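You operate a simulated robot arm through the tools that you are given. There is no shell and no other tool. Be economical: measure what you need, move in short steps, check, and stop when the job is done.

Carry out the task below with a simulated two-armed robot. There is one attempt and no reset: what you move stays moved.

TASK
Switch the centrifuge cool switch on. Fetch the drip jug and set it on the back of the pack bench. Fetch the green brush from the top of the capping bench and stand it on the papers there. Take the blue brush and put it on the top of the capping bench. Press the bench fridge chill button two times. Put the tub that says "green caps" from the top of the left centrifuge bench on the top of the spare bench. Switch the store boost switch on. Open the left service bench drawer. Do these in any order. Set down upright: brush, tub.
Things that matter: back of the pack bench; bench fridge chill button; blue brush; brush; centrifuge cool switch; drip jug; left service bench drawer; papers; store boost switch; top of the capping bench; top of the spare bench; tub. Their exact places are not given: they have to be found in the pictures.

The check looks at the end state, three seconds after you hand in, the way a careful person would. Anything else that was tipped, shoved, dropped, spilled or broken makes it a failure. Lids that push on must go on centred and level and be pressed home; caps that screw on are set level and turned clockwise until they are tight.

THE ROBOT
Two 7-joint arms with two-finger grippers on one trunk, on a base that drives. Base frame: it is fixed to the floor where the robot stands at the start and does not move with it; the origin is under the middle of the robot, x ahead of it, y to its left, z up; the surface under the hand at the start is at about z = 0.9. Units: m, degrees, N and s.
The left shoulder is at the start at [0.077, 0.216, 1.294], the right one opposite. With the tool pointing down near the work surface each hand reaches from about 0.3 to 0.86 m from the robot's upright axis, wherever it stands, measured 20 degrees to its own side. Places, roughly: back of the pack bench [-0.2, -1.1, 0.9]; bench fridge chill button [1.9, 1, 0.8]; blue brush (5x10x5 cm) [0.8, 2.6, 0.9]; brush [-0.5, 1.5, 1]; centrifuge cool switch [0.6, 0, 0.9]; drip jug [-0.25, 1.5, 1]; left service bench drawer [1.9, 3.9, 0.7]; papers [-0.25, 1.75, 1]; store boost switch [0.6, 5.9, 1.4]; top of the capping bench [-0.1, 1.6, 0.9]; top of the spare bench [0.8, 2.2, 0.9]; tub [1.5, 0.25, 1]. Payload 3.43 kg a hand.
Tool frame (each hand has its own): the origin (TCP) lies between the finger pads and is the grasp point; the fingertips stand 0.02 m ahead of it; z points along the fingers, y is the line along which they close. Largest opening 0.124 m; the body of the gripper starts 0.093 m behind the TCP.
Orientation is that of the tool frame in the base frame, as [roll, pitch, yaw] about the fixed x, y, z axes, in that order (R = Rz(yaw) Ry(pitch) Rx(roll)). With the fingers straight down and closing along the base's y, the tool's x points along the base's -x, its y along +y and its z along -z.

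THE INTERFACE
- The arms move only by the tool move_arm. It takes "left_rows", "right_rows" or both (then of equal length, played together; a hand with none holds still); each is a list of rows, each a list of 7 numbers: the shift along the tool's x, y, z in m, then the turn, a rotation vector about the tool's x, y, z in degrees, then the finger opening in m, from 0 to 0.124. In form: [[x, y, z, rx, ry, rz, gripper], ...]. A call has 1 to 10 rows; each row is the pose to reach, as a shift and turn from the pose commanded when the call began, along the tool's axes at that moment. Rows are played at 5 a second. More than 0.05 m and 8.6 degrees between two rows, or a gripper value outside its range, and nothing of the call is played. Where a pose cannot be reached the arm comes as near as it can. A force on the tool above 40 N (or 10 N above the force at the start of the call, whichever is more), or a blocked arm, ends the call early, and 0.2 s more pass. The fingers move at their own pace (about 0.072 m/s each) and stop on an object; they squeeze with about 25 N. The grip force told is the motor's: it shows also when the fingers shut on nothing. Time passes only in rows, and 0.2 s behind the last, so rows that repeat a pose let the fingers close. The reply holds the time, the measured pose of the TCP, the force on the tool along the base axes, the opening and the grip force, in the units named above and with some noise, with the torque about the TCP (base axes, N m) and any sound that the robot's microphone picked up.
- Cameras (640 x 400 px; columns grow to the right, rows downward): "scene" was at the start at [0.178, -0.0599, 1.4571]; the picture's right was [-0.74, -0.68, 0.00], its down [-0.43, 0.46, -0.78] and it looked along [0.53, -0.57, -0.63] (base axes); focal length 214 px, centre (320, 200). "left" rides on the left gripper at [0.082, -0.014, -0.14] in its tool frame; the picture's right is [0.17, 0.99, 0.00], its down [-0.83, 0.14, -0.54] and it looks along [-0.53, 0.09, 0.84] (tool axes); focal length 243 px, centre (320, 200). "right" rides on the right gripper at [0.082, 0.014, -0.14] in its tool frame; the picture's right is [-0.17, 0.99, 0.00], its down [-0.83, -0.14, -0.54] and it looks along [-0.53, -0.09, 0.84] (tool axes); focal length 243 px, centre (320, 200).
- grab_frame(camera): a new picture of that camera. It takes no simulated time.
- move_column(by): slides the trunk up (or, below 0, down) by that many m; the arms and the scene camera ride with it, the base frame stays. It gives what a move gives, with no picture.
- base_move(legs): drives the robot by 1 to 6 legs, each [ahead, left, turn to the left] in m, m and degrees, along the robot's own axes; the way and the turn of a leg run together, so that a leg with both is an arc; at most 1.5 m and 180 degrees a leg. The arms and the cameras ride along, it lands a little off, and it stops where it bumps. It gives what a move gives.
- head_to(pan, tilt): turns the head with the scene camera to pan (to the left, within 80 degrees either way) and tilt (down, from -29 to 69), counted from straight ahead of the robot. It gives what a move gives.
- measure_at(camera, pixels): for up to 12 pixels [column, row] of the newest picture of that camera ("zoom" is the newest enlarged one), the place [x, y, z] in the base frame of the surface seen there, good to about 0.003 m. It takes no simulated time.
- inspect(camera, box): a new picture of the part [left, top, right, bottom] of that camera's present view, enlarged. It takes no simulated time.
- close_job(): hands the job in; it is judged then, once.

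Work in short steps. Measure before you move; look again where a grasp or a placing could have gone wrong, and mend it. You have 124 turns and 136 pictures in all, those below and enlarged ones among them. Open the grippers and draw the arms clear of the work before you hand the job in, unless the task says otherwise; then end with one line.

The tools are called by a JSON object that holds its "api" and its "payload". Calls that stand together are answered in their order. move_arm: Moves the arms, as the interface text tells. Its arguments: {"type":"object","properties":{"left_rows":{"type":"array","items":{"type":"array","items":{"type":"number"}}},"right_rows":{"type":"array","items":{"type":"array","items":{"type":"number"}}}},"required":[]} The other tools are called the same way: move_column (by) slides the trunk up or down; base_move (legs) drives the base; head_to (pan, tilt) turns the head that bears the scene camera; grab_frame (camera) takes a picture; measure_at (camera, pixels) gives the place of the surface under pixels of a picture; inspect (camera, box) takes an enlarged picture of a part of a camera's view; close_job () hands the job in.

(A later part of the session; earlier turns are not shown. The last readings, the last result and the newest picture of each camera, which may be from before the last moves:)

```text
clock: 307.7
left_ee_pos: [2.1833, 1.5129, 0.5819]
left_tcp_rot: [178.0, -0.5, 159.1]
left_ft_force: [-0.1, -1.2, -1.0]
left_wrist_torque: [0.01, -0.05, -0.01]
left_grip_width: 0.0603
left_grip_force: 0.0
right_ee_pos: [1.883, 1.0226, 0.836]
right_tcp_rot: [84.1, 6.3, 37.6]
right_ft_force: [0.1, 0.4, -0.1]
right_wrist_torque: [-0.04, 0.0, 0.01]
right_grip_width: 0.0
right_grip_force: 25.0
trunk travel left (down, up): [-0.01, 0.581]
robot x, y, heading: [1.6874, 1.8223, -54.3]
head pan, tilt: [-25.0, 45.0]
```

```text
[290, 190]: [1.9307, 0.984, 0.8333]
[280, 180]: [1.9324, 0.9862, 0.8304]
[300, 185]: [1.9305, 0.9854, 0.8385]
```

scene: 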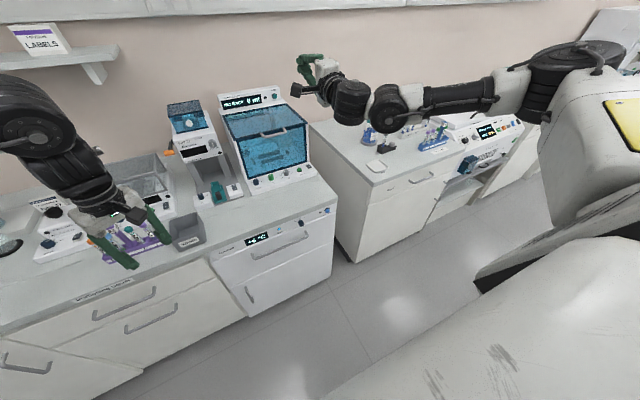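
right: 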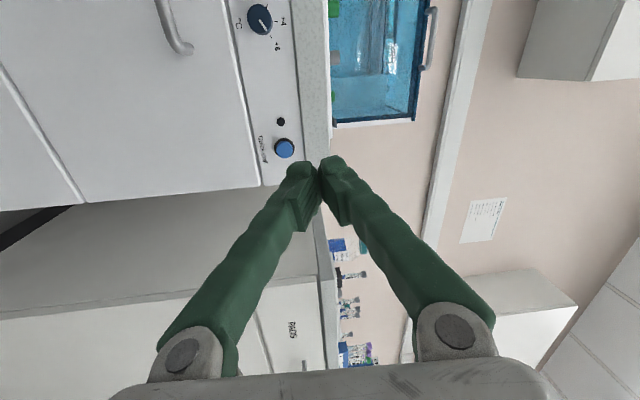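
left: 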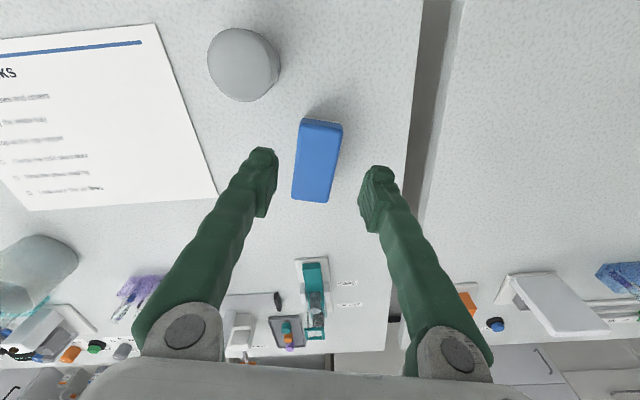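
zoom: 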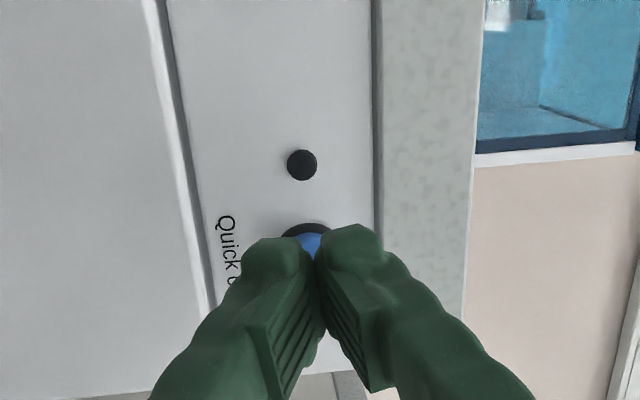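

Aligned with the button ~2.5 cm ahead. First press and release.

{"api": "move_arm", "payload": {"right_rows": [[0.001, 0.001, 0.015, 0, 0, 0, 0], [0.001, 0.001, 0.022, 0, 0, 0, 0], [0.001, 0.001, 0.026, 0, 0, 0, 0], [0.001, 0.001, 0.03, 0, 0, 0, 0], [0.001, 0.001, 0.033, 0, 0, 0, 0]]}}

{"api": "inspect", "payload": {"camera": "scene", "box": [250, 170, 370, 260]}}

```text
clock: 308.9
left_ee_pos: [2.1841, 1.5139, 0.5828]
left_tcp_rot: [177.9, -0.5, 159.1]
left_ft_force: [0.9, -0.2, -0.5]
left_wrist_torque: [0.0, 0.01, 0.02]
left_grip_width: 0.06
left_grip_force: 0.0
right_ee_pos: [1.9044, 0.9988, 0.8402]
right_tcp_rot: [84.2, 6.2, 37.7]
right_ft_force: [-0.3, -0.1, 0.0]
right_wrist_torque: [-0.03, 0.01, 0.02]
right_grip_width: 0.0
right_grip_force: 25.0
trunk travel left (down, up): [-0.01, 0.581]
robot x, y, heading: [1.689, 1.8249, -54.7]
head pan, tilt: [-25.0, 45.0]
```

```text
4.44 times, centred on (310, 215) of scene
```

zoom: 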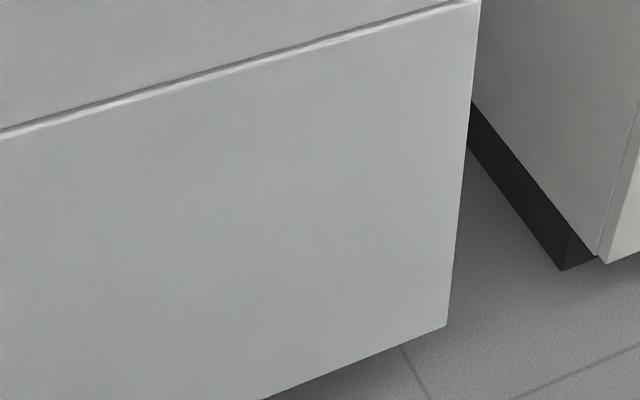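

No contact force yet; I continue in small steps.

{"api": "move_arm", "payload": {"right_rows": [[0, 0, 0.004, 0, 0, 0, 0], [0, 0, 0.008, 0, 0, 0, 0], [0, 0, 0.011, 0, 0, 0, 0]]}}

{"api": "inspect", "payload": {"camera": "right", "box": [200, 60, 440, 230]}}

```text
clock: 309.7
left_ee_pos: [2.1816, 1.5142, 0.583]
left_tcp_rot: [177.9, -0.4, 159.1]
left_ft_force: [-0.5, -0.3, 0.1]
left_wrist_torque: [0.02, -0.01, -0.03]
left_grip_width: 0.0602
left_grip_force: 0.1
right_ee_pos: [1.9083, 0.9944, 0.8413]
right_tcp_rot: [84.4, 6.2, 37.7]
right_ft_force: [-19.1, 30.0, -13.7]
right_wrist_torque: [0.43, 0.05, -0.32]
right_grip_width: 0.0002
right_grip_force: 25.2
trunk travel left (down, up): [-0.01, 0.581]
robot x, y, heading: [1.6853, 1.8241, -54.5]
head pan, tilt: [-25.0, 45.0]
heard: click
```

```text
2.35 times, centred on (320, 145) of right
```

zoom: 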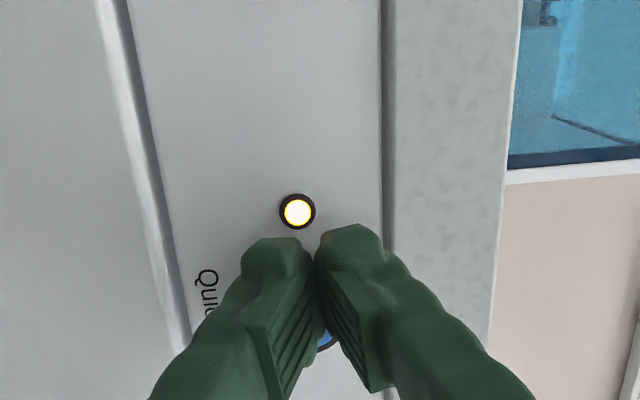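

Click heard and the indicator lit: first press done. I release and press once more, then withdraw.

{"api": "move_arm", "payload": {"right_rows": [[0, 0, -0.008, 0, 0, 0, 0], [0, 0, -0.018, 0, 0, 0, 0], [0, 0, -0.018, 0, 0, 0, 0], [0, 0, -0.009, 0, 0, 0, 0], [0, 0, -0.004, 0, 0, 0, 0], [0, 0, -0.001, 0, 0, 0, 0], [0, 0, -0.001, 0, 0, 0, 0], [0, 0, -0.012, 0, 0, 0, 0], [0, 0, -0.04, 0, 0, 0, 0]]}}

{"api": "inspect", "payload": {"camera": "right", "box": [200, 60, 440, 230]}}

```text
clock: 311.7
left_ee_pos: [2.1831, 1.5145, 0.5811]
left_tcp_rot: [178.0, -0.5, 159.2]
left_ft_force: [0.2, -0.8, 0.2]
left_wrist_torque: [0.02, 0.02, 0.01]
left_grip_width: 0.0601
left_grip_force: 0.0
right_ee_pos: [1.8846, 1.0219, 0.8387]
right_tcp_rot: [84.0, 6.3, 37.4]
right_ft_force: [-0.9, 0.3, -0.4]
right_wrist_torque: [-0.01, 0.0, -0.01]
right_grip_width: 0.0
right_grip_force: 25.0
trunk travel left (down, up): [-0.01, 0.581]
robot x, y, heading: [1.6885, 1.8223, -54.8]
head pan, tilt: [-25.0, 45.0]
heard: click
```

```text
2.35 times, centred on (320, 145) of right
```

zoom: 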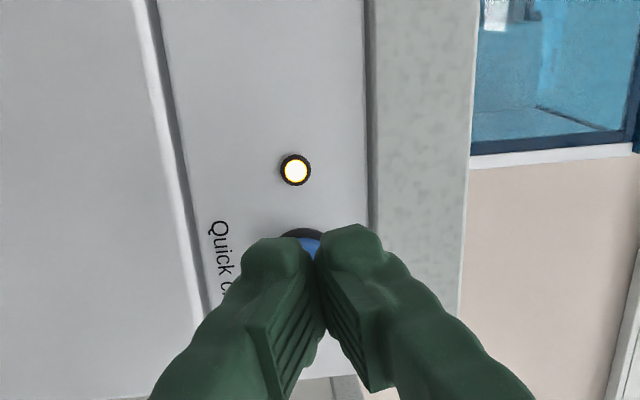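

Second click: the chill button is done. Now I raise the trunk, turn around in the aisle and go to the left part of the capping bench for the green brush and jug.

{"api": "base_move", "payload": {"legs": [[-0.04, 0, 0]]}}

{"api": "move_column", "payload": {"by": 0.4}}

{"api": "move_column", "payload": {"by": 0.17}}

{"api": "base_move", "payload": {"legs": [[0, 0, 90], [0, 0, 90], [0, 1.1, 0], [0, 0.9, 0]]}}

{"api": "head_to", "payload": {"pan": 0, "tilt": 40}}

{"api": "grab_frame", "payload": {"camera": "scene"}}

```text
clock: 312.6
left_ee_pos: [2.1605, 1.5433, 0.5821]
left_tcp_rot: [178.0, -0.5, 159.0]
left_ft_force: [-0.1, -0.1, -0.3]
left_wrist_torque: [-0.04, -0.05, 0.02]
left_grip_width: 0.0599
left_grip_force: 0.1
right_ee_pos: [1.861, 1.0548, 0.8386]
right_tcp_rot: [84.1, 6.1, 37.5]
right_ft_force: [-0.6, 0.9, 0.4]
right_wrist_torque: [0.0, 0.04, 0.01]
right_grip_width: 0.0
right_grip_force: 25.2
trunk travel left (down, up): [-0.01, 0.581]
robot x, y, heading: [1.6655, 1.8547, -54.7]
head pan, tilt: [-25.0, 45.0]
```

```text
clock: 316.4
left_ee_pos: [2.1602, 1.5451, 0.9814]
left_tcp_rot: [178.0, -0.5, 159.1]
left_ft_force: [-0.4, -0.7, -1.2]
left_wrist_torque: [-0.01, 0.03, 0.01]
left_grip_width: 0.0601
left_grip_force: 0.0
right_ee_pos: [1.862, 1.0539, 1.2379]
right_tcp_rot: [84.3, 6.3, 37.5]
right_ft_force: [-0.2, 0.2, 0.1]
right_wrist_torque: [0.04, 0.03, 0.01]
right_grip_width: 0.0002
right_grip_force: 25.2
trunk travel left (down, up): [-0.41, 0.181]
robot x, y, heading: [1.6648, 1.8526, -54.6]
head pan, tilt: [-25.0, 45.0]
```

```text
clock: 318.4
left_ee_pos: [2.1596, 1.5461, 1.1515]
left_tcp_rot: [178.0, -0.6, 159.0]
left_ft_force: [-0.9, 0.7, -0.4]
left_wrist_torque: [0.02, 0.01, -0.03]
left_grip_width: 0.0599
left_grip_force: 0.0
right_ee_pos: [1.859, 1.0575, 1.4181]
right_tcp_rot: [83.1, 6.6, 37.5]
right_ft_force: [0.1, -0.4, -0.3]
right_wrist_torque: [-0.02, 0.0, -0.03]
right_grip_width: 0.0
right_grip_force: 25.0
trunk travel left (down, up): [-0.58, 0.011]
robot x, y, heading: [1.6609, 1.8538, -54.6]
head pan, tilt: [-25.0, 45.0]
```

```text
clock: 355.7
left_ee_pos: [-0.4712, 1.0478, 1.1517]
left_tcp_rot: [178.0, -0.5, -22.8]
left_ft_force: [0.2, -0.3, 0.1]
left_wrist_torque: [0.0, -0.02, 0.01]
left_grip_width: 0.0602
left_grip_force: 0.1
right_ee_pos: [-0.1558, 1.5256, 1.4202]
right_tcp_rot: [83.0, 6.5, -144.6]
right_ft_force: [-0.5, -0.4, -0.4]
right_wrist_torque: [0.02, -0.03, 0.01]
right_grip_width: 0.0001
right_grip_force: 24.7
trunk travel left (down, up): [-0.58, 0.011]
robot x, y, heading: [0.0128, 0.7211, 123.5]
head pan, tilt: [-25.0, 45.0]
```

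```text
clock: 356.6
left_ee_pos: [-0.4717, 1.0478, 1.1513]
left_tcp_rot: [178.0, -0.4, -22.8]
left_ft_force: [-0.3, -0.7, 0.1]
left_wrist_torque: [0.0, 0.0, -0.02]
left_grip_width: 0.06
left_grip_force: 0.0
right_ee_pos: [-0.156, 1.526, 1.4209]
right_tcp_rot: [82.9, 6.4, -144.5]
right_ft_force: [0.5, 0.9, 0.9]
right_wrist_torque: [-0.01, 0.02, 0.01]
right_grip_width: 0.0
right_grip_force: 24.6
trunk travel left (down, up): [-0.58, 0.011]
robot x, y, heading: [0.0117, 0.7241, 123.5]
head pan, tilt: [0.0, 40.0]
```

```text
22 pictures are left
```

scene: 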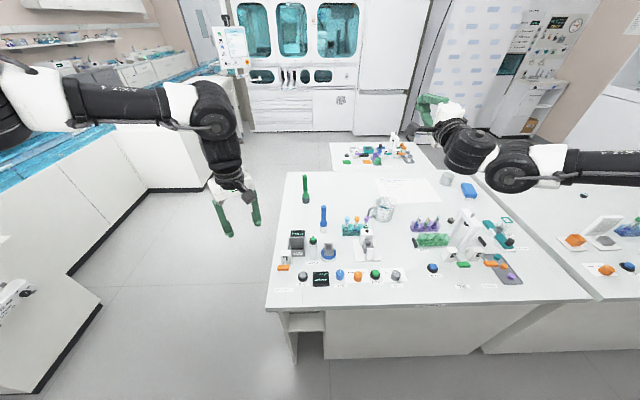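

I measure brush, jug, papers, bench end and the small table behind.

{"api": "measure_at", "payload": {"camera": "scene", "pixels": [[305, 176], [305, 190], [305, 201], [383, 198], [383, 218], [393, 206], [276, 295], [290, 172], [331, 144], [333, 167], [380, 183], [437, 203]]}}

{"api": "inspect", "payload": {"camera": "scene", "box": [280, 140, 460, 260]}}

```text
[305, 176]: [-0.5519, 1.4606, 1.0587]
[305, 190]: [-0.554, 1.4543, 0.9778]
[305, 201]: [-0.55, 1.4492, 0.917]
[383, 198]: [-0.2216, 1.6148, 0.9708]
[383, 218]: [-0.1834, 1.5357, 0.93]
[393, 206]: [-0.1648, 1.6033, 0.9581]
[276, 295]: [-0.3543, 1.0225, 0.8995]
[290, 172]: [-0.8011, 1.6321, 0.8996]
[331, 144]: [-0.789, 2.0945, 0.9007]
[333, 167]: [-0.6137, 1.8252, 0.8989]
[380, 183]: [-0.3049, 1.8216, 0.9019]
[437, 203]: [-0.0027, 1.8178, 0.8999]
```

```text
3.33 times, centred on (370, 200) of scene
```

zoom: 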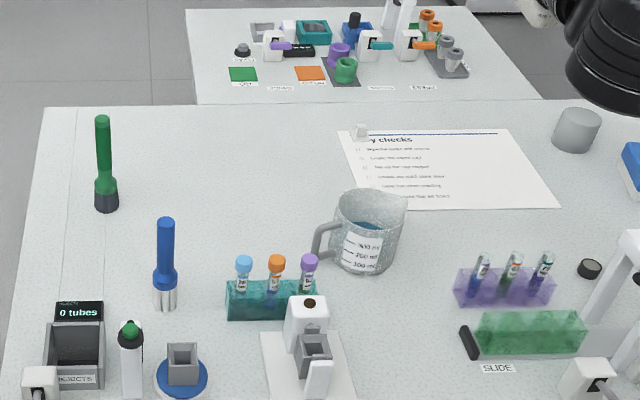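

Jug centre ≈(-0.205, 1.58), handle on its left; brush at (-0.553, 1.455), top z≈1.06. I reconfigure the right hand (roll back, tilt about 38° from vertical, open) and settle the base for the jug.

{"api": "move_arm", "payload": {"right_rows": [[0, 0, -0.01, 0, 0, -8.5, 0.03], [0, 0, -0.02, 0, 0, -17, 0.06], [0, 0, -0.03, 0, 0, -25.5, 0.09], [0, 0, -0.04, 0, 0, -34, 0.12], [0, 0, -0.05, 0, 0, -42.5, 0.124], [0, 0, -0.06, 0, 0, -51, 0.124], [0, 0, -0.07, 0, 0, -59.5, 0.124], [0, 0, -0.08, 0, 0, -68, 0.124], [0, 0, -0.08, 0, 0, -76.5, 0.124], [0, 0, -0.08, 0, 0, -85, 0.124]]}}

{"api": "base_move", "payload": {"legs": [[0.06, -0.1, 1.7]]}}

{"api": "move_arm", "payload": {"right_rows": [[0, 0, 0, 0, 8, 0, 0.124], [0, 0, 0, 0, 16, 0, 0.124], [0, 0, 0, 0, 24, 0, 0.124], [0, 0, 0, 0, 32, 0, 0.124], [0, 0, 0, 0, 40, 0, 0.124], [0, 0, 0, 0, 46, 0, 0.124]]}}

{"api": "grab_frame", "payload": {"camera": "right"}}

```text
clock: 358.8
left_ee_pos: [-0.4728, 1.047, 1.1523]
left_tcp_rot: [178.0, -0.5, -22.8]
left_ft_force: [-0.3, -0.1, -0.8]
left_wrist_torque: [0.01, 0.04, -0.01]
left_grip_width: 0.0599
left_grip_force: 0.2
right_ee_pos: [-0.1085, 1.4616, 1.4108]
right_tcp_rot: [-12.8, 82.9, 113.3]
right_ft_force: [-0.4, -0.5, -0.9]
right_wrist_torque: [-0.04, 0.0, 0.01]
right_grip_width: 0.1237
right_grip_force: 0.1
trunk travel left (down, up): [-0.58, 0.011]
robot x, y, heading: [0.0148, 0.722, 123.7]
head pan, tilt: [0.0, 40.0]
```

```text
clock: 360.8
left_ee_pos: [-0.4352, 1.14, 1.1522]
left_tcp_rot: [178.0, -0.5, -21.0]
left_ft_force: [1.2, -0.1, 1.1]
left_wrist_torque: [0.0, 0.01, -0.02]
left_grip_width: 0.06
left_grip_force: 0.1
right_ee_pos: [-0.0844, 1.5641, 1.4114]
right_tcp_rot: [-12.1, 82.9, 115.7]
right_ft_force: [0.2, -0.6, 0.1]
right_wrist_torque: [0.0, 0.01, -0.02]
right_grip_width: 0.1237
right_grip_force: 0.1
trunk travel left (down, up): [-0.58, 0.011]
robot x, y, heading: [0.0615, 0.828, 125.1]
head pan, tilt: [0.0, 40.0]
```

```text
clock: 362.2
left_ee_pos: [-0.4352, 1.1415, 1.1507]
left_tcp_rot: [178.0, -0.5, -21.2]
left_ft_force: [-0.1, -0.4, 1.1]
left_wrist_torque: [0.0, -0.04, -0.02]
left_grip_width: 0.0601
left_grip_force: 0.1
right_ee_pos: [-0.0858, 1.5658, 1.412]
right_tcp_rot: [-177.6, 50.8, -50.3]
right_ft_force: [-0.5, -0.3, 0.5]
right_wrist_torque: [-0.01, 0.02, 0.04]
right_grip_width: 0.1239
right_grip_force: 0.1
trunk travel left (down, up): [-0.58, 0.011]
robot x, y, heading: [0.0617, 0.8271, 125.3]
head pan, tilt: [0.0, 40.0]
```

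```text
20 pictures are left
```

right: 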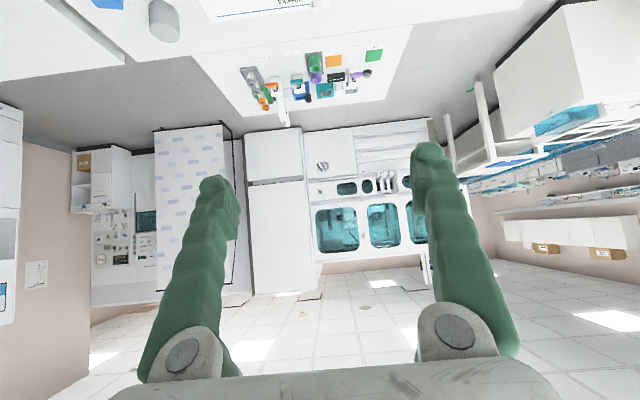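

Right hand is now tilted ~51° and freely movable. I lower the trunk by 0.15 and take precise jug measurements.

{"api": "move_column", "payload": {"by": -0.15}}

{"api": "inspect", "payload": {"camera": "scene", "box": [310, 130, 430, 220]}}

{"api": "measure_at", "payload": {"camera": "zoom", "pixels": [[200, 200], [320, 200], [260, 250], [260, 150], [260, 300], [150, 260]]}}

```text
clock: 363.9
left_ee_pos: [-0.4336, 1.1398, 1.0029]
left_tcp_rot: [178.0, -0.5, -21.1]
left_ft_force: [-0.5, 0.1, 0.1]
left_wrist_torque: [0.01, 0.0, 0.01]
left_grip_width: 0.0599
left_grip_force: 0.0
right_ee_pos: [-0.0846, 1.5647, 1.2621]
right_tcp_rot: [-177.7, 51.0, -50.3]
right_ft_force: [0.3, -0.8, -0.8]
right_wrist_torque: [0.0, -0.03, 0.01]
right_grip_width: 0.1242
right_grip_force: 0.0
trunk travel left (down, up): [-0.43, 0.161]
robot x, y, heading: [0.0571, 0.828, 125.2]
head pan, tilt: [0.0, 40.0]
```

```text
4.44 times, centred on (370, 175) of scene
```

zoom: 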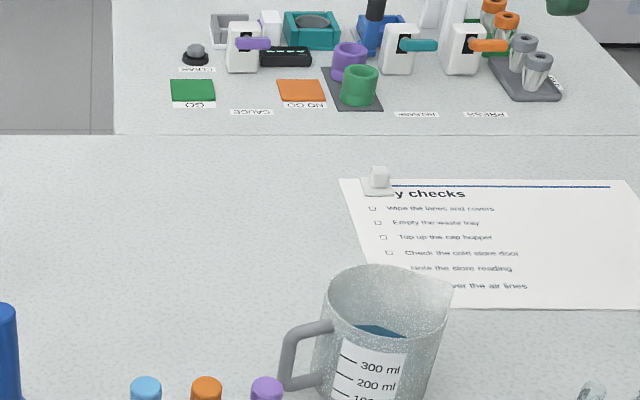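

```text
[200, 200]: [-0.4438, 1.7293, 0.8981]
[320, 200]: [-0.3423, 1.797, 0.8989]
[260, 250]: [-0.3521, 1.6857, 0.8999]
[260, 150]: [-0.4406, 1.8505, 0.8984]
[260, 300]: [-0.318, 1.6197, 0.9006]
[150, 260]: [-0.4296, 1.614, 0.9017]
```

{"api": "measure_at", "payload": {"camera": "zoom", "pixels": [[329, 287], [446, 300], [385, 269], [390, 335], [375, 360], [325, 325], [290, 360], [321, 322], [440, 330], [332, 300]]}}

```text
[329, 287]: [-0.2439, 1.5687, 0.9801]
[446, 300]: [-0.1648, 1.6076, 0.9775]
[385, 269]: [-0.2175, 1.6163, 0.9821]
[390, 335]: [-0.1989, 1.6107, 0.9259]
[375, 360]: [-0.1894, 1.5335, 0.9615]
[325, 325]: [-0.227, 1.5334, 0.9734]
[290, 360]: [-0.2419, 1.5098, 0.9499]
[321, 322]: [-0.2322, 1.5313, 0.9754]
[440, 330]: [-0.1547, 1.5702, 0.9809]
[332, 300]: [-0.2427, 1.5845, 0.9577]
```

The jug's handle points front-left (C≈206°), so I rotate the hand about 30° to the right so the fingers miss it, reduce the tilt to ~35°, and step the base 0.1 left. I also measure the tube caps nearby.

{"api": "measure_at", "payload": {"camera": "zoom", "pixels": [[145, 383], [206, 383], [266, 383], [8, 310]]}}

{"api": "base_move", "payload": {"legs": [[0, 0.1, 0]]}}

{"api": "move_arm", "payload": {"right_rows": [[0, 0, 0, 4.04, 3.12, 4.34, 0.124], [0, 0, 0, 8.08, 6.24, 8.68, 0.124], [0, 0, 0, 12.12, 9.36, 13.02, 0.124], [0, 0, 0, 16.16, 12.48, 17.36, 0.124], [0, 0, 0, 20.2, 15.6, 21.7, 0.124]]}}

{"api": "grab_frame", "payload": {"camera": "right"}}

```text
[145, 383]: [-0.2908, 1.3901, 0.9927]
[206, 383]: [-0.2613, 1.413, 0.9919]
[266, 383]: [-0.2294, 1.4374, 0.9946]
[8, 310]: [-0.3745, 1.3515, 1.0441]
```

```text
clock: 365.9
left_ee_pos: [-0.5144, 1.0845, 1.003]
left_tcp_rot: [178.1, -0.4, -21.1]
left_ft_force: [-0.2, -0.2, -0.2]
left_wrist_torque: [-0.01, 0.03, 0.02]
left_grip_width: 0.0601
left_grip_force: 0.1
right_ee_pos: [-0.1638, 1.5075, 1.2614]
right_tcp_rot: [-177.7, 50.8, -50.4]
right_ft_force: [-0.1, 0.1, 0.5]
right_wrist_torque: [0.0, 0.01, 0.01]
right_grip_width: 0.1238
right_grip_force: 0.0
trunk travel left (down, up): [-0.43, 0.161]
robot x, y, heading: [-0.0193, 0.7708, 125.6]
head pan, tilt: [0.0, 40.0]
```

```text
clock: 367.1
left_ee_pos: [-0.5131, 1.0848, 1.0039]
left_tcp_rot: [178.0, -0.5, -21.1]
left_ft_force: [0.2, -0.5, -0.2]
left_wrist_torque: [-0.02, 0.0, -0.01]
left_grip_width: 0.0603
left_grip_force: 0.0
right_ee_pos: [-0.1215, 1.5363, 1.2537]
right_tcp_rot: [-179.4, 35.7, -80.5]
right_ft_force: [-0.6, -0.5, 0.1]
right_wrist_torque: [0.02, 0.0, 0.02]
right_grip_width: 0.124
right_grip_force: 0.0
right hand out of reach, approached as far as the arm can: row 4, 5
trunk travel left (down, up): [-0.43, 0.161]
robot x, y, heading: [-0.0187, 0.775, 125.3]
head pan, tilt: [0.0, 40.0]
```

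```text
18 pictures are left
```

right: 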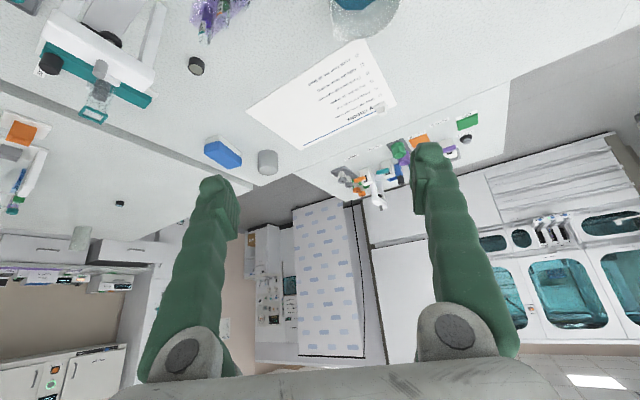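

Orientation is right. I step 5 cm left and bring the hand down to a pre-grasp 0.12 m back from the jug along the tool axis.

{"api": "base_move", "payload": {"legs": [[0, 0.05, 0]]}}

{"api": "move_arm", "payload": {"right_rows": [[0.017, 0.005, 0.026, 0, 0, 0, 0.124], [0.034, 0.01, 0.051, 0, 0, 0, 0.124], [0.051, 0.015, 0.077, 0, 0, 0, 0.124], [0.068, 0.02, 0.103, 0, 0, 0, 0.124], [0.085, 0.025, 0.128, 0, 0, 0, 0.124], [0.102, 0.03, 0.154, 0, 0, 0, 0.124]]}}

{"api": "grab_frame", "payload": {"camera": "right"}}

{"api": "measure_at", "payload": {"camera": "right", "pixels": [[320, 120], [320, 150], [290, 140], [350, 140]]}}

```text
clock: 368.4
left_ee_pos: [-0.5527, 1.0568, 1.0033]
left_tcp_rot: [178.0, -0.4, -21.1]
left_ft_force: [0.2, -0.4, 0.0]
left_wrist_torque: [0.0, 0.03, -0.02]
left_grip_width: 0.06
left_grip_force: 0.1
right_ee_pos: [-0.161, 1.5068, 1.2523]
right_tcp_rot: [-179.4, 35.6, -80.4]
right_ft_force: [0.3, 0.8, -0.7]
right_wrist_torque: [0.0, 0.0, -0.02]
right_grip_width: 0.1239
right_grip_force: 0.1
trunk travel left (down, up): [-0.43, 0.161]
robot x, y, heading: [-0.061, 0.7493, 125.3]
head pan, tilt: [0.0, 40.0]
```

```text
clock: 369.8
left_ee_pos: [-0.5543, 1.0566, 1.0026]
left_tcp_rot: [178.0, -0.6, -21.1]
left_ft_force: [-0.3, -0.1, -0.3]
left_wrist_torque: [-0.01, 0.01, 0.0]
left_grip_width: 0.06
left_grip_force: 0.1
right_ee_pos: [-0.1879, 1.5356, 1.0646]
right_tcp_rot: [-179.5, 35.5, -80.3]
right_ft_force: [-1.6, 0.8, -0.4]
right_wrist_torque: [0.0, 0.03, 0.04]
right_grip_width: 0.1239
right_grip_force: 0.1
right hand out of reach, approached as far as the arm can: row 1, 2, 3, 4, 5, 6
trunk travel left (down, up): [-0.43, 0.161]
robot x, y, heading: [-0.0621, 0.7465, 125.1]
head pan, tilt: [0.0, 40.0]
```

```text
17 pictures are left
```

right: 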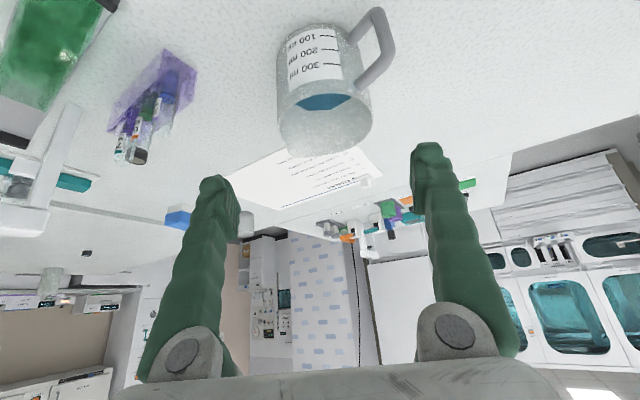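

```text
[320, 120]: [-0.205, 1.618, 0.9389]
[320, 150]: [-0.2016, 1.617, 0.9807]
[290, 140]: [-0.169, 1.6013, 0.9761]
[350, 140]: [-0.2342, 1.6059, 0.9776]
```

The jug is centred between the fingers, the handle clear of their paths. I advance 0.10 m and close.

{"api": "move_arm", "payload": {"right_rows": [[0.006, 0.003, 0.034, 0, 0, 0, 0.124], [0.012, 0.006, 0.068, 0, 0, 0, 0.124], [0.018, 0.009, 0.101, 0, 0, 0, 0.124], [0.018, 0.009, 0.101, 0, 0, 0, 0.11], [0.018, 0.009, 0.101, 0, 0, 0, 0.09], [0.018, 0.009, 0.101, 0, 0, 0, 0.075], [0.018, 0.009, 0.101, 0, 0, 0, 0.075], [0.018, 0.009, 0.101, 0, 0, 0, 0.075]]}}

{"api": "grab_frame", "payload": {"camera": "right"}}

{"api": "inspect", "payload": {"camera": "scene", "box": [310, 130, 450, 240]}}

```text
clock: 371.6
left_ee_pos: [-0.5539, 1.0571, 1.0027]
left_tcp_rot: [177.9, -0.5, -21.2]
left_ft_force: [-0.5, 0.1, -0.3]
left_wrist_torque: [-0.05, 0.01, 0.01]
left_grip_width: 0.0602
left_grip_force: 0.0
right_ee_pos: [-0.2071, 1.5752, 0.973]
right_tcp_rot: [-179.3, 35.7, -80.4]
right_ft_force: [0.3, 1.4, 2.3]
right_wrist_torque: [0.07, -0.08, 0.06]
right_grip_width: 0.0919
right_grip_force: 24.9
trunk travel left (down, up): [-0.43, 0.161]
robot x, y, heading: [-0.0628, 0.746, 125.3]
head pan, tilt: [0.0, 40.0]
```

```text
16 pictures are left
```

right: 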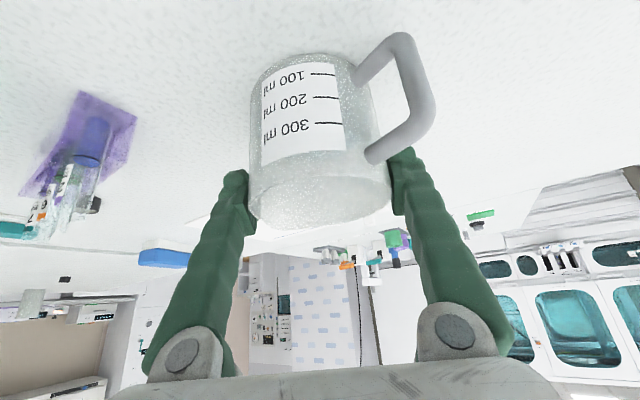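

```text
3.64 times, centred on (380, 185) of scene
```

zoom: 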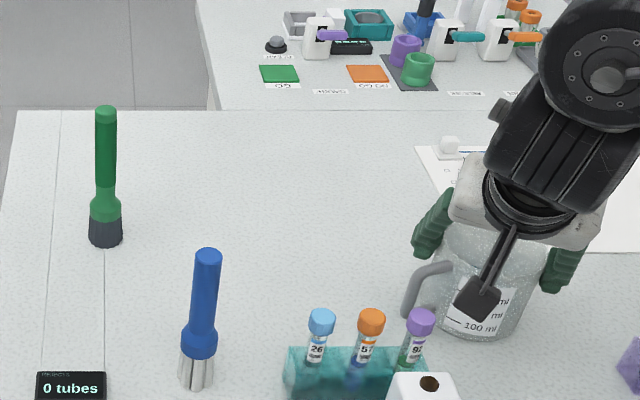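

Jug gripped firmly (92 mm). I lift with the trunk, back into the aisle, turn right to face the other row and look toward the pack bench.

{"api": "move_column", "payload": {"by": 0.16}}

{"api": "base_move", "payload": {"legs": [[-0.4, 0, 0], [0, 0, -90], [0, 0, -90]]}}

{"api": "head_to", "payload": {"pan": -35, "tilt": 35}}

{"api": "grab_frame", "payload": {"camera": "scene"}}

```text
clock: 373.5
left_ee_pos: [-0.5544, 1.055, 1.1599]
left_tcp_rot: [177.9, -0.5, -21.1]
left_ft_force: [0.3, 0.7, -0.8]
left_wrist_torque: [0.01, -0.04, 0.0]
left_grip_width: 0.0604
left_grip_force: 0.1
right_ee_pos: [-0.2027, 1.5742, 1.3613]
right_tcp_rot: [169.0, 50.7, -88.4]
right_ft_force: [-1.3, -0.5, -1.2]
right_wrist_torque: [0.04, 0.01, -0.03]
right_grip_width: 0.0919
right_grip_force: 25.1
trunk travel left (down, up): [-0.59, 0.001]
robot x, y, heading: [-0.056, 0.7464, 125.2]
head pan, tilt: [0.0, 40.0]
```

```text
clock: 386.8
left_ee_pos: [0.675, 0.1247, 1.1629]
left_tcp_rot: [177.9, -0.5, 161.0]
left_ft_force: [-0.5, -0.3, -0.6]
left_wrist_torque: [-0.01, 0.0, -0.03]
left_grip_width: 0.06
left_grip_force: 0.1
right_ee_pos: [0.3431, -0.4037, 1.3644]
right_tcp_rot: [168.7, 50.7, 93.3]
right_ft_force: [-0.4, -0.3, -1.1]
right_wrist_torque: [0.0, 0.0, 0.01]
right_grip_width: 0.0913
right_grip_force: 25.5
trunk travel left (down, up): [-0.59, 0.001]
robot x, y, heading: [0.1677, 0.4202, -52.6]
head pan, tilt: [0.0, 40.0]
```

```text
clock: 387.8
left_ee_pos: [0.6744, 0.125, 1.163]
left_tcp_rot: [178.0, -0.5, 161.0]
left_ft_force: [0.3, 0.9, -0.3]
left_wrist_torque: [-0.01, 0.0, 0.02]
left_grip_width: 0.0597
left_grip_force: 0.1
right_ee_pos: [0.3425, -0.4043, 1.3639]
right_tcp_rot: [168.8, 50.8, 93.4]
right_ft_force: [-0.4, 0.3, -0.5]
right_wrist_torque: [-0.01, -0.01, 0.0]
right_grip_width: 0.0912
right_grip_force: 25.2
trunk travel left (down, up): [-0.59, 0.001]
robot x, y, heading: [0.1698, 0.4184, -52.8]
head pan, tilt: [-35.0, 35.0]
```

```text
14 pictures are left
```

scene: 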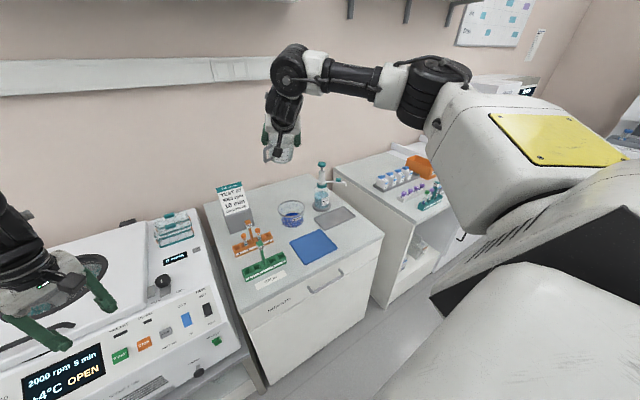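

The trunk lift again changed the wrist tilt (~17°); the jug still holds (water well below the rim). I level the hand back and inspect the pack bench.

{"api": "move_arm", "payload": {"right_rows": [[0, 0, 0, 1.5, 3.9, -1.2, 0.075], [0, 0, 0, 3.1, 7.8, -2.3, 0.075], [0, 0, 0, 4.6, 11.7, -3.5, 0.075], [0, 0, 0, 6.2, 15.6, -4.6, 0.075]]}}

{"api": "inspect", "payload": {"camera": "scene", "box": [320, 130, 480, 250]}}

{"api": "measure_at", "payload": {"camera": "zoom", "pixels": [[60, 130], [110, 100], [200, 90], [250, 130], [300, 160], [230, 290], [380, 110], [300, 110], [150, 180], [390, 60]]}}

```text
clock: 388.8
left_ee_pos: [0.6768, 0.1252, 1.1624]
left_tcp_rot: [178.1, -0.5, 161.0]
left_ft_force: [0.7, -0.8, -0.4]
left_wrist_torque: [-0.02, 0.0, -0.02]
left_grip_width: 0.0602
left_grip_force: 0.1
right_ee_pos: [0.279, -0.3895, 1.3733]
right_tcp_rot: [180.0, 36.1, 101.7]
right_ft_force: [0.6, 0.5, -0.9]
right_wrist_torque: [-0.03, 0.03, -0.01]
right_grip_width: 0.0913
right_grip_force: 24.8
right hand out of reach, approached as far as the arm can: row 1, 2, 3, 4
trunk travel left (down, up): [-0.59, 0.001]
robot x, y, heading: [0.1692, 0.4156, -52.6]
head pan, tilt: [-35.0, 35.0]
```

```text
3.33 times, centred on (400, 190) of scene
```

zoom: 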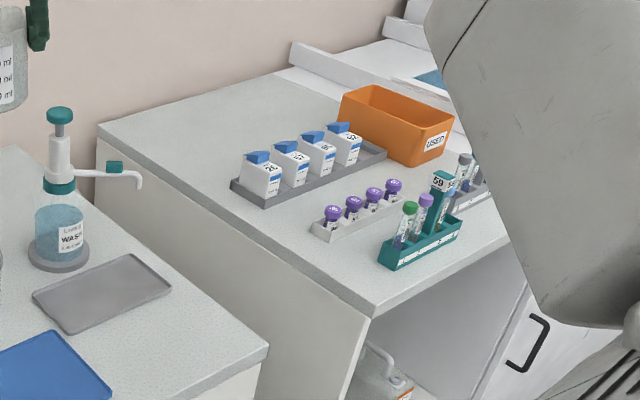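

```text
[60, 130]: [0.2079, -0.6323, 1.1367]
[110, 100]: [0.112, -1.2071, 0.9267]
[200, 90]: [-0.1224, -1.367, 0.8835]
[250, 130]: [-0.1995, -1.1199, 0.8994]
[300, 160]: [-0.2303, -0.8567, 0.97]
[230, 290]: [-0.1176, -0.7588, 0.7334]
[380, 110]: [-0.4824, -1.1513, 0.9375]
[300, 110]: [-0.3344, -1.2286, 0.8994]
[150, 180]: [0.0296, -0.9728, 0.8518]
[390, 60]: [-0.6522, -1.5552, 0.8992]
```

The jug is level again. The free back area of the pack bench is around (-0.2, -1.12). I strafe right to it at height, approach, and lower the trunk.

{"api": "base_move", "payload": {"legs": [[0, -0.79, -2.2], [0.2, 0, 0]]}}

{"api": "move_column", "payload": {"by": -0.16}}

{"api": "head_to", "payload": {"pan": -25, "tilt": 45}}

{"api": "grab_frame", "payload": {"camera": "scene"}}

```text
clock: 401.1
left_ee_pos: [0.1476, -0.5203, 1.1646]
left_tcp_rot: [178.1, -0.4, 158.7]
left_ft_force: [-0.7, -0.5, 0.1]
left_wrist_torque: [-0.02, 0.02, 0.0]
left_grip_width: 0.0598
left_grip_force: 0.1
right_ee_pos: [-0.2683, -1.0188, 1.375]
right_tcp_rot: [179.9, 36.2, 99.4]
right_ft_force: [-0.2, 0.5, -0.8]
right_wrist_torque: [0.0, -0.04, 0.02]
right_grip_width: 0.091
right_grip_force: 25.0
trunk travel left (down, up): [-0.59, 0.001]
robot x, y, heading: [-0.3434, -0.2076, -54.6]
head pan, tilt: [-35.0, 35.0]
```

```text
clock: 402.9
left_ee_pos: [0.1479, -0.5226, 1.003]
left_tcp_rot: [178.1, -0.5, 158.8]
left_ft_force: [0.1, 0.1, -0.1]
left_wrist_torque: [0.0, 0.0, -0.01]
left_grip_width: 0.0598
left_grip_force: 0.1
right_ee_pos: [-0.267, -1.0222, 1.2122]
right_tcp_rot: [179.9, 36.2, 99.4]
right_ft_force: [0.4, -0.9, -0.8]
right_wrist_torque: [-0.06, 0.04, 0.03]
right_grip_width: 0.0908
right_grip_force: 24.9
trunk travel left (down, up): [-0.43, 0.161]
robot x, y, heading: [-0.3441, -0.2092, -55.0]
head pan, tilt: [-35.0, 35.0]
```

```text
clock: 403.6
left_ee_pos: [0.1489, -0.5216, 1.0032]
left_tcp_rot: [178.0, -0.6, 158.8]
left_ft_force: [0.1, 0.6, 0.4]
left_wrist_torque: [0.01, 0.02, 0.03]
left_grip_width: 0.0599
left_grip_force: 0.0
right_ee_pos: [-0.2662, -1.0219, 1.2114]
right_tcp_rot: [179.9, 36.1, 99.3]
right_ft_force: [-0.6, -0.4, -0.6]
right_wrist_torque: [-0.03, 0.01, 0.0]
right_grip_width: 0.0909
right_grip_force: 25.2
trunk travel left (down, up): [-0.43, 0.161]
robot x, y, heading: [-0.3461, -0.2072, -54.6]
head pan, tilt: [-25.0, 45.0]
```

```text
12 pictures are left
```

scene: 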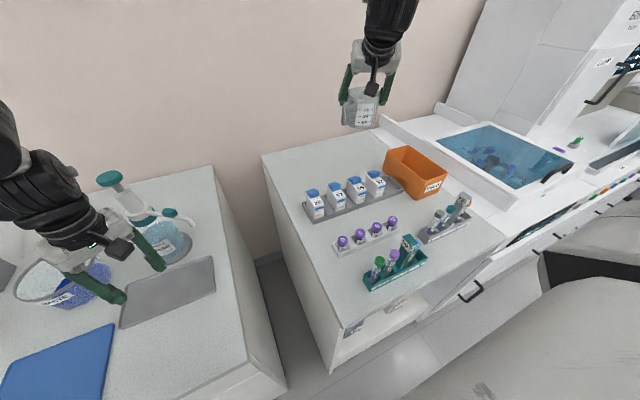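

The hand stayed level this time (TCP at z=1.21). I descend diagonally to just above the free back area at (-0.20, -1.11).

{"api": "move_arm", "payload": {"right_rows": [[0.009, 0.009, 0.04, 0, 0, 0, 0.075], [0.018, 0.017, 0.08, 0, 0, 0, 0.075], [0.027, 0.026, 0.12, 0, 0, 0, 0.075], [0.036, 0.034, 0.16, 0, 0, 0, 0.075], [0.045, 0.043, 0.2, 0, 0, 0, 0.075], [0.0548, 0.051, 0.24, 0, 0, 0, 0.075]]}}

{"api": "inspect", "payload": {"camera": "scene", "box": [250, 90, 450, 240]}}

```text
clock: 405.0
left_ee_pos: [0.1496, -0.5235, 1.0017]
left_tcp_rot: [178.0, -0.5, 158.7]
left_ft_force: [-0.1, 0.0, -0.2]
left_wrist_torque: [-0.01, 0.02, 0.0]
left_grip_width: 0.0601
left_grip_force: 0.0
right_ee_pos: [-0.2005, -1.1111, 0.9853]
right_tcp_rot: [180.0, 36.0, 99.3]
right_ft_force: [0.7, -1.1, -0.6]
right_wrist_torque: [0.0, 0.04, 0.02]
right_grip_width: 0.091
right_grip_force: 25.3
trunk travel left (down, up): [-0.43, 0.161]
robot x, y, heading: [-0.3467, -0.2107, -54.8]
head pan, tilt: [-25.0, 45.0]
```

```text
2.67 times, centred on (350, 165) of scene
```

zoom: 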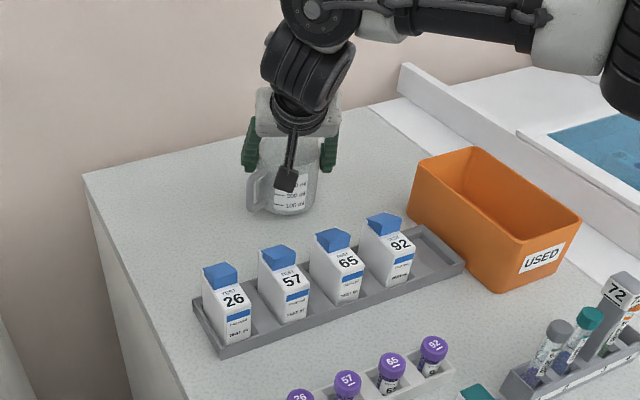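

Well placed above the bench back. I lower the last 13 mm, release, and withdraw along the tool axis.

{"api": "move_arm", "payload": {"right_rows": [[0.0035, 0, 0.005, 0, 0, 0, 0.075], [0.006, 0, 0.008, 0, 0, 0, 0.075], [0.0077, 0, 0.0105, 0, 0, 0, 0.075], [0.0077, 0, 0.0105, 0, 0, 0, 0.1], [0.0077, 0, 0.0105, 0, 0, 0, 0.124], [0.0077, 0, 0.0105, 0, 0, 0, 0.124], [0.0077, 0, -0.03, 0, 0, 0, 0.124], [0.0077, 0, -0.075, 0, 0, 0, 0.124], [0.0077, 0, -0.12, 0, 0, 0, 0.124], [0.0077, 0, -0.16, 0, 0, 0, 0.124]]}}

{"api": "inspect", "payload": {"camera": "scene", "box": [250, 90, 450, 240]}}

```text
clock: 407.2
left_ee_pos: [0.1486, -0.5206, 1.0027]
left_tcp_rot: [178.0, -0.5, 158.8]
left_ft_force: [0.2, 0.5, 0.5]
left_wrist_torque: [-0.01, 0.01, 0.0]
left_grip_width: 0.0599
left_grip_force: 0.1
right_ee_pos: [-0.2209, -1.0069, 1.1116]
right_tcp_rot: [179.9, 36.2, 99.4]
right_ft_force: [0.6, 0.0, -0.2]
right_wrist_torque: [-0.01, -0.06, 0.01]
right_grip_width: 0.1239
right_grip_force: 0.0
trunk travel left (down, up): [-0.43, 0.161]
robot x, y, heading: [-0.3399, -0.2128, -54.9]
head pan, tilt: [-25.0, 45.0]
```

```text
2.67 times, centred on (350, 165) of scene
```

zoom: 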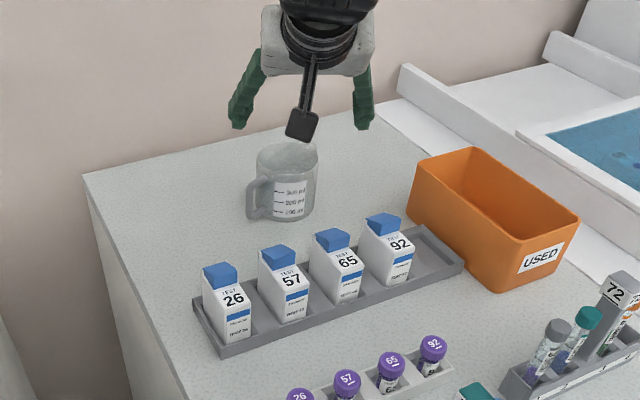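

The jug stands well at the back of the pack bench. Now I back out, turn round and approach the green brush with the same right-hand pose; afterwards I check alignment.

{"api": "base_move", "payload": {"legs": [[-0.33, 0, 0], [0, 0.4, 0], [0, 0, 90], [0, 0, 90], [0.36, 0, 0]]}}

{"api": "grab_frame", "payload": {"camera": "right"}}

{"api": "measure_at", "payload": {"camera": "right", "pixels": [[320, 130], [320, 100], [300, 120], [340, 120]]}}

```text
clock: 428.0
left_ee_pos: [-0.9152, 0.8724, 1.0022]
left_tcp_rot: [178.0, -0.5, -20.3]
left_ft_force: [0.2, -0.2, 0.3]
left_wrist_torque: [0.01, -0.03, 0.04]
left_grip_width: 0.06
left_grip_force: 0.0
right_ee_pos: [-0.5534, 1.3639, 1.1122]
right_tcp_rot: [179.9, 36.3, -79.8]
right_ft_force: [1.1, 0.4, 0.2]
right_wrist_torque: [0.0, -0.02, -0.01]
right_grip_width: 0.1237
right_grip_force: 0.1
trunk travel left (down, up): [-0.43, 0.161]
robot x, y, heading: [-0.4138, 0.5692, 125.9]
head pan, tilt: [-25.0, 45.0]
```

```text
9 pictures are left
```

right: 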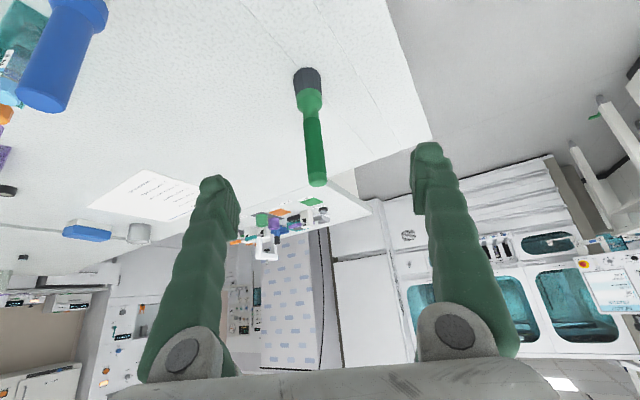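

```text
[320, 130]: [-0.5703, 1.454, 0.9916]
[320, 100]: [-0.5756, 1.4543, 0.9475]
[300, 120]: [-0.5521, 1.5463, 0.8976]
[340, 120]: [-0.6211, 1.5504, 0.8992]
```

The brush is nicely between the fingers. I advance onto the handle, close, and lift 9 cm.

{"api": "move_arm", "payload": {"right_rows": [[-0.002, -0.003, 0.037, 0, 0, 0, 0.11], [-0.005, -0.006, 0.074, 0, 0, 0, 0.1], [-0.008, -0.009, 0.111, 0, 0, 0, 0.09], [-0.01, -0.009, 0.1465, 0, 0, 0, 0.08], [-0.01, -0.009, 0.1465, 0, 0, 0, 0.05], [-0.01, -0.009, 0.1465, 0, 0, 0, 0.025], [-0.01, -0.009, 0.1465, 0, 0, 0, 0.005], [-0.01, -0.009, 0.1465, 0, 0, 0, 0.005]]}}

{"api": "grab_frame", "payload": {"camera": "right"}}

```text
clock: 429.8
left_ee_pos: [-0.9148, 0.8727, 1.0025]
left_tcp_rot: [178.1, -0.6, -20.4]
left_ft_force: [-0.3, 0.3, -0.3]
left_wrist_torque: [-0.02, 0.02, 0.02]
left_grip_width: 0.0601
left_grip_force: 0.1
right_ee_pos: [-0.5619, 1.4557, 0.9996]
right_tcp_rot: [179.9, 36.2, -79.6]
right_ft_force: [0.3, 0.6, 1.8]
right_wrist_torque: [0.06, 0.04, 0.0]
right_grip_width: 0.0207
right_grip_force: 25.2
trunk travel left (down, up): [-0.43, 0.161]
robot x, y, heading: [-0.4178, 0.5692, 126.0]
head pan, tilt: [-25.0, 45.0]
```

```text
8 pictures are left
```

right: 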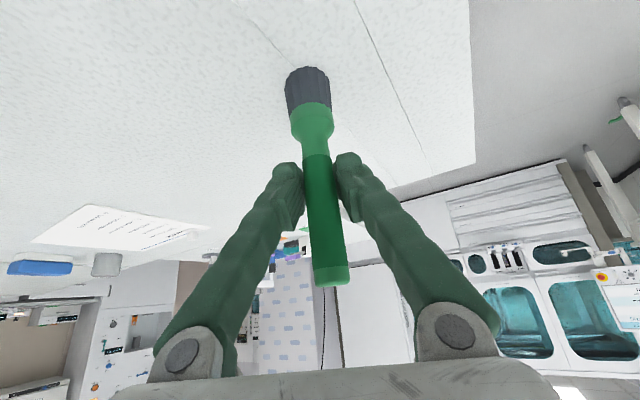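

Handle gripped, brush upright. I lift 9 cm and slide the base right so the brush comes before the papers.

{"api": "move_arm", "payload": {"right_rows": [[-0.018, 0, -0.024, 0, 0, 0, 0.005], [-0.035, 0, -0.048, 0, 0, 0, 0.005], [-0.053, 0, -0.0726, 0, 0, 0, 0.005]]}}

{"api": "base_move", "payload": {"legs": [[-0.035, -0.1, 0], [0, -0.376, 0]]}}

{"api": "grab_frame", "payload": {"camera": "scene"}}

{"api": "measure_at", "payload": {"camera": "scene", "pixels": [[320, 170], [340, 180], [360, 160]]}}

```text
clock: 430.6
left_ee_pos: [-0.9151, 0.8721, 1.0033]
left_tcp_rot: [178.0, -0.5, -20.4]
left_ft_force: [-0.6, -0.6, -0.1]
left_wrist_torque: [0.01, -0.01, 0.01]
left_grip_width: 0.0601
left_grip_force: 0.0
right_ee_pos: [-0.5635, 1.459, 1.0904]
right_tcp_rot: [180.0, 36.1, -79.7]
right_ft_force: [0.6, -0.4, -1.0]
right_wrist_torque: [0.0, 0.02, -0.01]
right_grip_width: 0.0205
right_grip_force: 25.0
trunk travel left (down, up): [-0.43, 0.161]
robot x, y, heading: [-0.4174, 0.5718, 126.0]
head pan, tilt: [-25.0, 45.0]
```

```text
clock: 437.9
left_ee_pos: [-0.4942, 1.1352, 1.0019]
left_tcp_rot: [177.9, -0.5, -21.1]
left_ft_force: [-0.1, 0.1, -0.4]
left_wrist_torque: [0.02, -0.01, 0.03]
left_grip_width: 0.0598
left_grip_force: 0.1
right_ee_pos: [-0.1354, 1.7172, 1.088]
right_tcp_rot: [179.9, 36.1, -80.6]
right_ft_force: [-0.3, -0.4, -0.4]
right_wrist_torque: [0.03, 0.01, -0.03]
right_grip_width: 0.0203
right_grip_force: 24.8
trunk travel left (down, up): [-0.43, 0.161]
robot x, y, heading: [-0.001, 0.8271, 125.3]
head pan, tilt: [-25.0, 45.0]
```

```text
7 pictures are left
```

scene: 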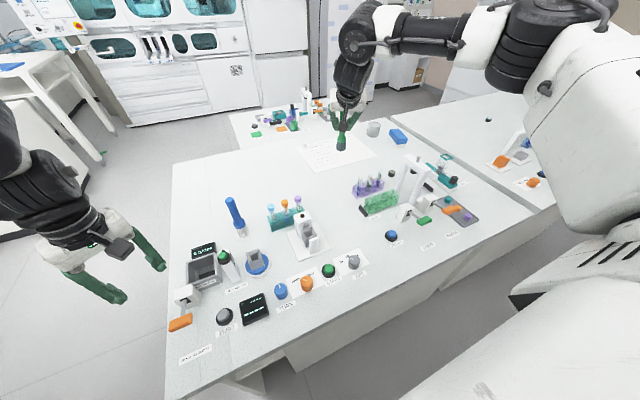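

```text
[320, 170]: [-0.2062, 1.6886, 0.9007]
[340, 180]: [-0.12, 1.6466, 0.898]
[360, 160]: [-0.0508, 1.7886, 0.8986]
```

The brush is 2 cm short of the papers' front edge (f≈0.50). I extend 6 cm forward and lower to about 1 cm above, then check.

{"api": "move_arm", "payload": {"right_rows": [[-0.022, 0.013, 0.016, 0, 0, 0, 0.005], [-0.0436, 0.0262, 0.0318, 0, 0, 0, 0.005], [-0.022, 0.0262, 0.061, 0, 0, 0, 0.005], [-0.0006, 0.0262, 0.0908, 0, 0, 0, 0.005]]}}

{"api": "inspect", "payload": {"camera": "scene", "box": [280, 80, 420, 190]}}

{"api": "measure_at", "payload": {"camera": "zoom", "pixels": [[200, 330], [140, 330], [260, 320], [320, 300]]}}

```text
clock: 438.9
left_ee_pos: [-0.4927, 1.1362, 1.0023]
left_tcp_rot: [177.9, -0.4, -21.2]
left_ft_force: [-0.3, -0.2, -0.6]
left_wrist_torque: [0.02, -0.02, -0.01]
left_grip_width: 0.0604
left_grip_force: 0.0
right_ee_pos: [-0.1265, 1.7449, 1.0012]
right_tcp_rot: [179.9, 36.0, -80.6]
right_ft_force: [1.0, -0.5, -0.6]
right_wrist_torque: [-0.01, 0.01, 0.01]
right_grip_width: 0.0205
right_grip_force: 24.8
right hand out of reach, approached as far as the arm can: row 1, 2, 3, 4
trunk travel left (down, up): [-0.43, 0.161]
robot x, y, heading: [-0.0023, 0.825, 125.2]
head pan, tilt: [-25.0, 45.0]
```

```text
3.64 times, centred on (350, 135) of scene
```

zoom: 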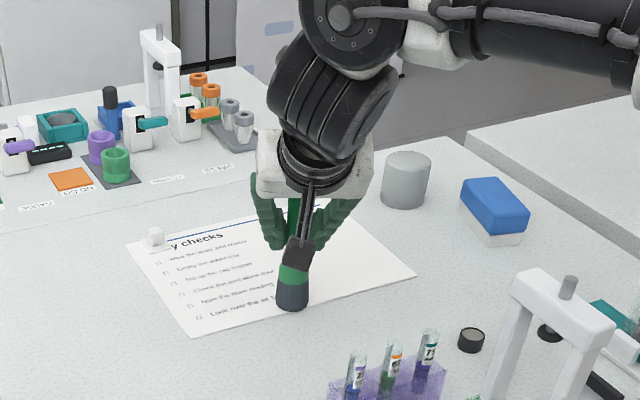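

```text
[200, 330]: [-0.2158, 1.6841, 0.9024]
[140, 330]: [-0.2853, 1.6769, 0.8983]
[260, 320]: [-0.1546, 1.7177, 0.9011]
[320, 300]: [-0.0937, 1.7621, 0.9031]
```

The brush hovers at the papers' front edge and the arm is at its reach limit. I lift 2 cm with the trunk, drive 4 cm forward, and check.

{"api": "move_column", "payload": {"by": 0.02}}

{"api": "base_move", "payload": {"legs": [[0.04, 0, 0]]}}

{"api": "inspect", "payload": {"camera": "scene", "box": [280, 80, 420, 190]}}

```text
clock: 439.6
left_ee_pos: [-0.494, 1.1355, 1.0216]
left_tcp_rot: [178.1, -0.6, -21.2]
left_ft_force: [0.0, 0.1, -0.6]
left_wrist_torque: [-0.01, -0.01, 0.03]
left_grip_width: 0.06
left_grip_force: 0.0
right_ee_pos: [-0.1265, 1.7472, 1.0237]
right_tcp_rot: [180.0, 36.1, -80.5]
right_ft_force: [0.4, -0.3, -0.8]
right_wrist_torque: [0.02, 0.03, -0.02]
right_grip_width: 0.0202
right_grip_force: 25.2
trunk travel left (down, up): [-0.45, 0.141]
robot x, y, heading: [-0.0004, 0.8235, 125.1]
head pan, tilt: [-25.0, 45.0]
```

```text
clock: 440.5
left_ee_pos: [-0.5145, 1.1658, 1.0239]
left_tcp_rot: [178.1, -0.3, -21.3]
left_ft_force: [0.9, -0.2, 0.5]
left_wrist_torque: [0.03, -0.02, 0.0]
left_grip_width: 0.0599
left_grip_force: 0.1
right_ee_pos: [-0.1484, 1.7754, 1.0272]
right_tcp_rot: [179.8, 36.4, -80.6]
right_ft_force: [1.0, -0.3, -0.1]
right_wrist_torque: [0.0, -0.03, 0.0]
right_grip_width: 0.0204
right_grip_force: 24.6
trunk travel left (down, up): [-0.45, 0.141]
robot x, y, heading: [-0.0233, 0.8554, 124.9]
head pan, tilt: [-25.0, 45.0]
```

```text
3.64 times, centred on (350, 135) of scene
```

zoom: 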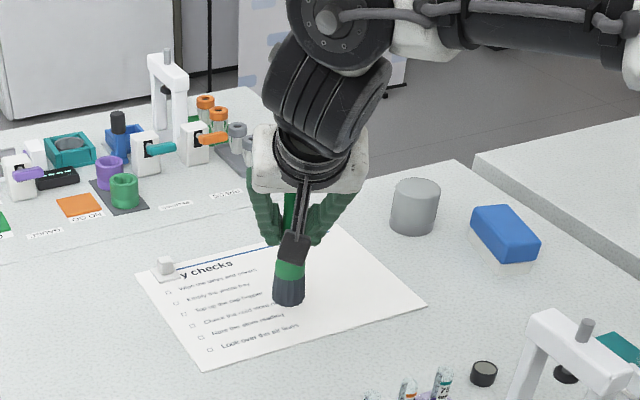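

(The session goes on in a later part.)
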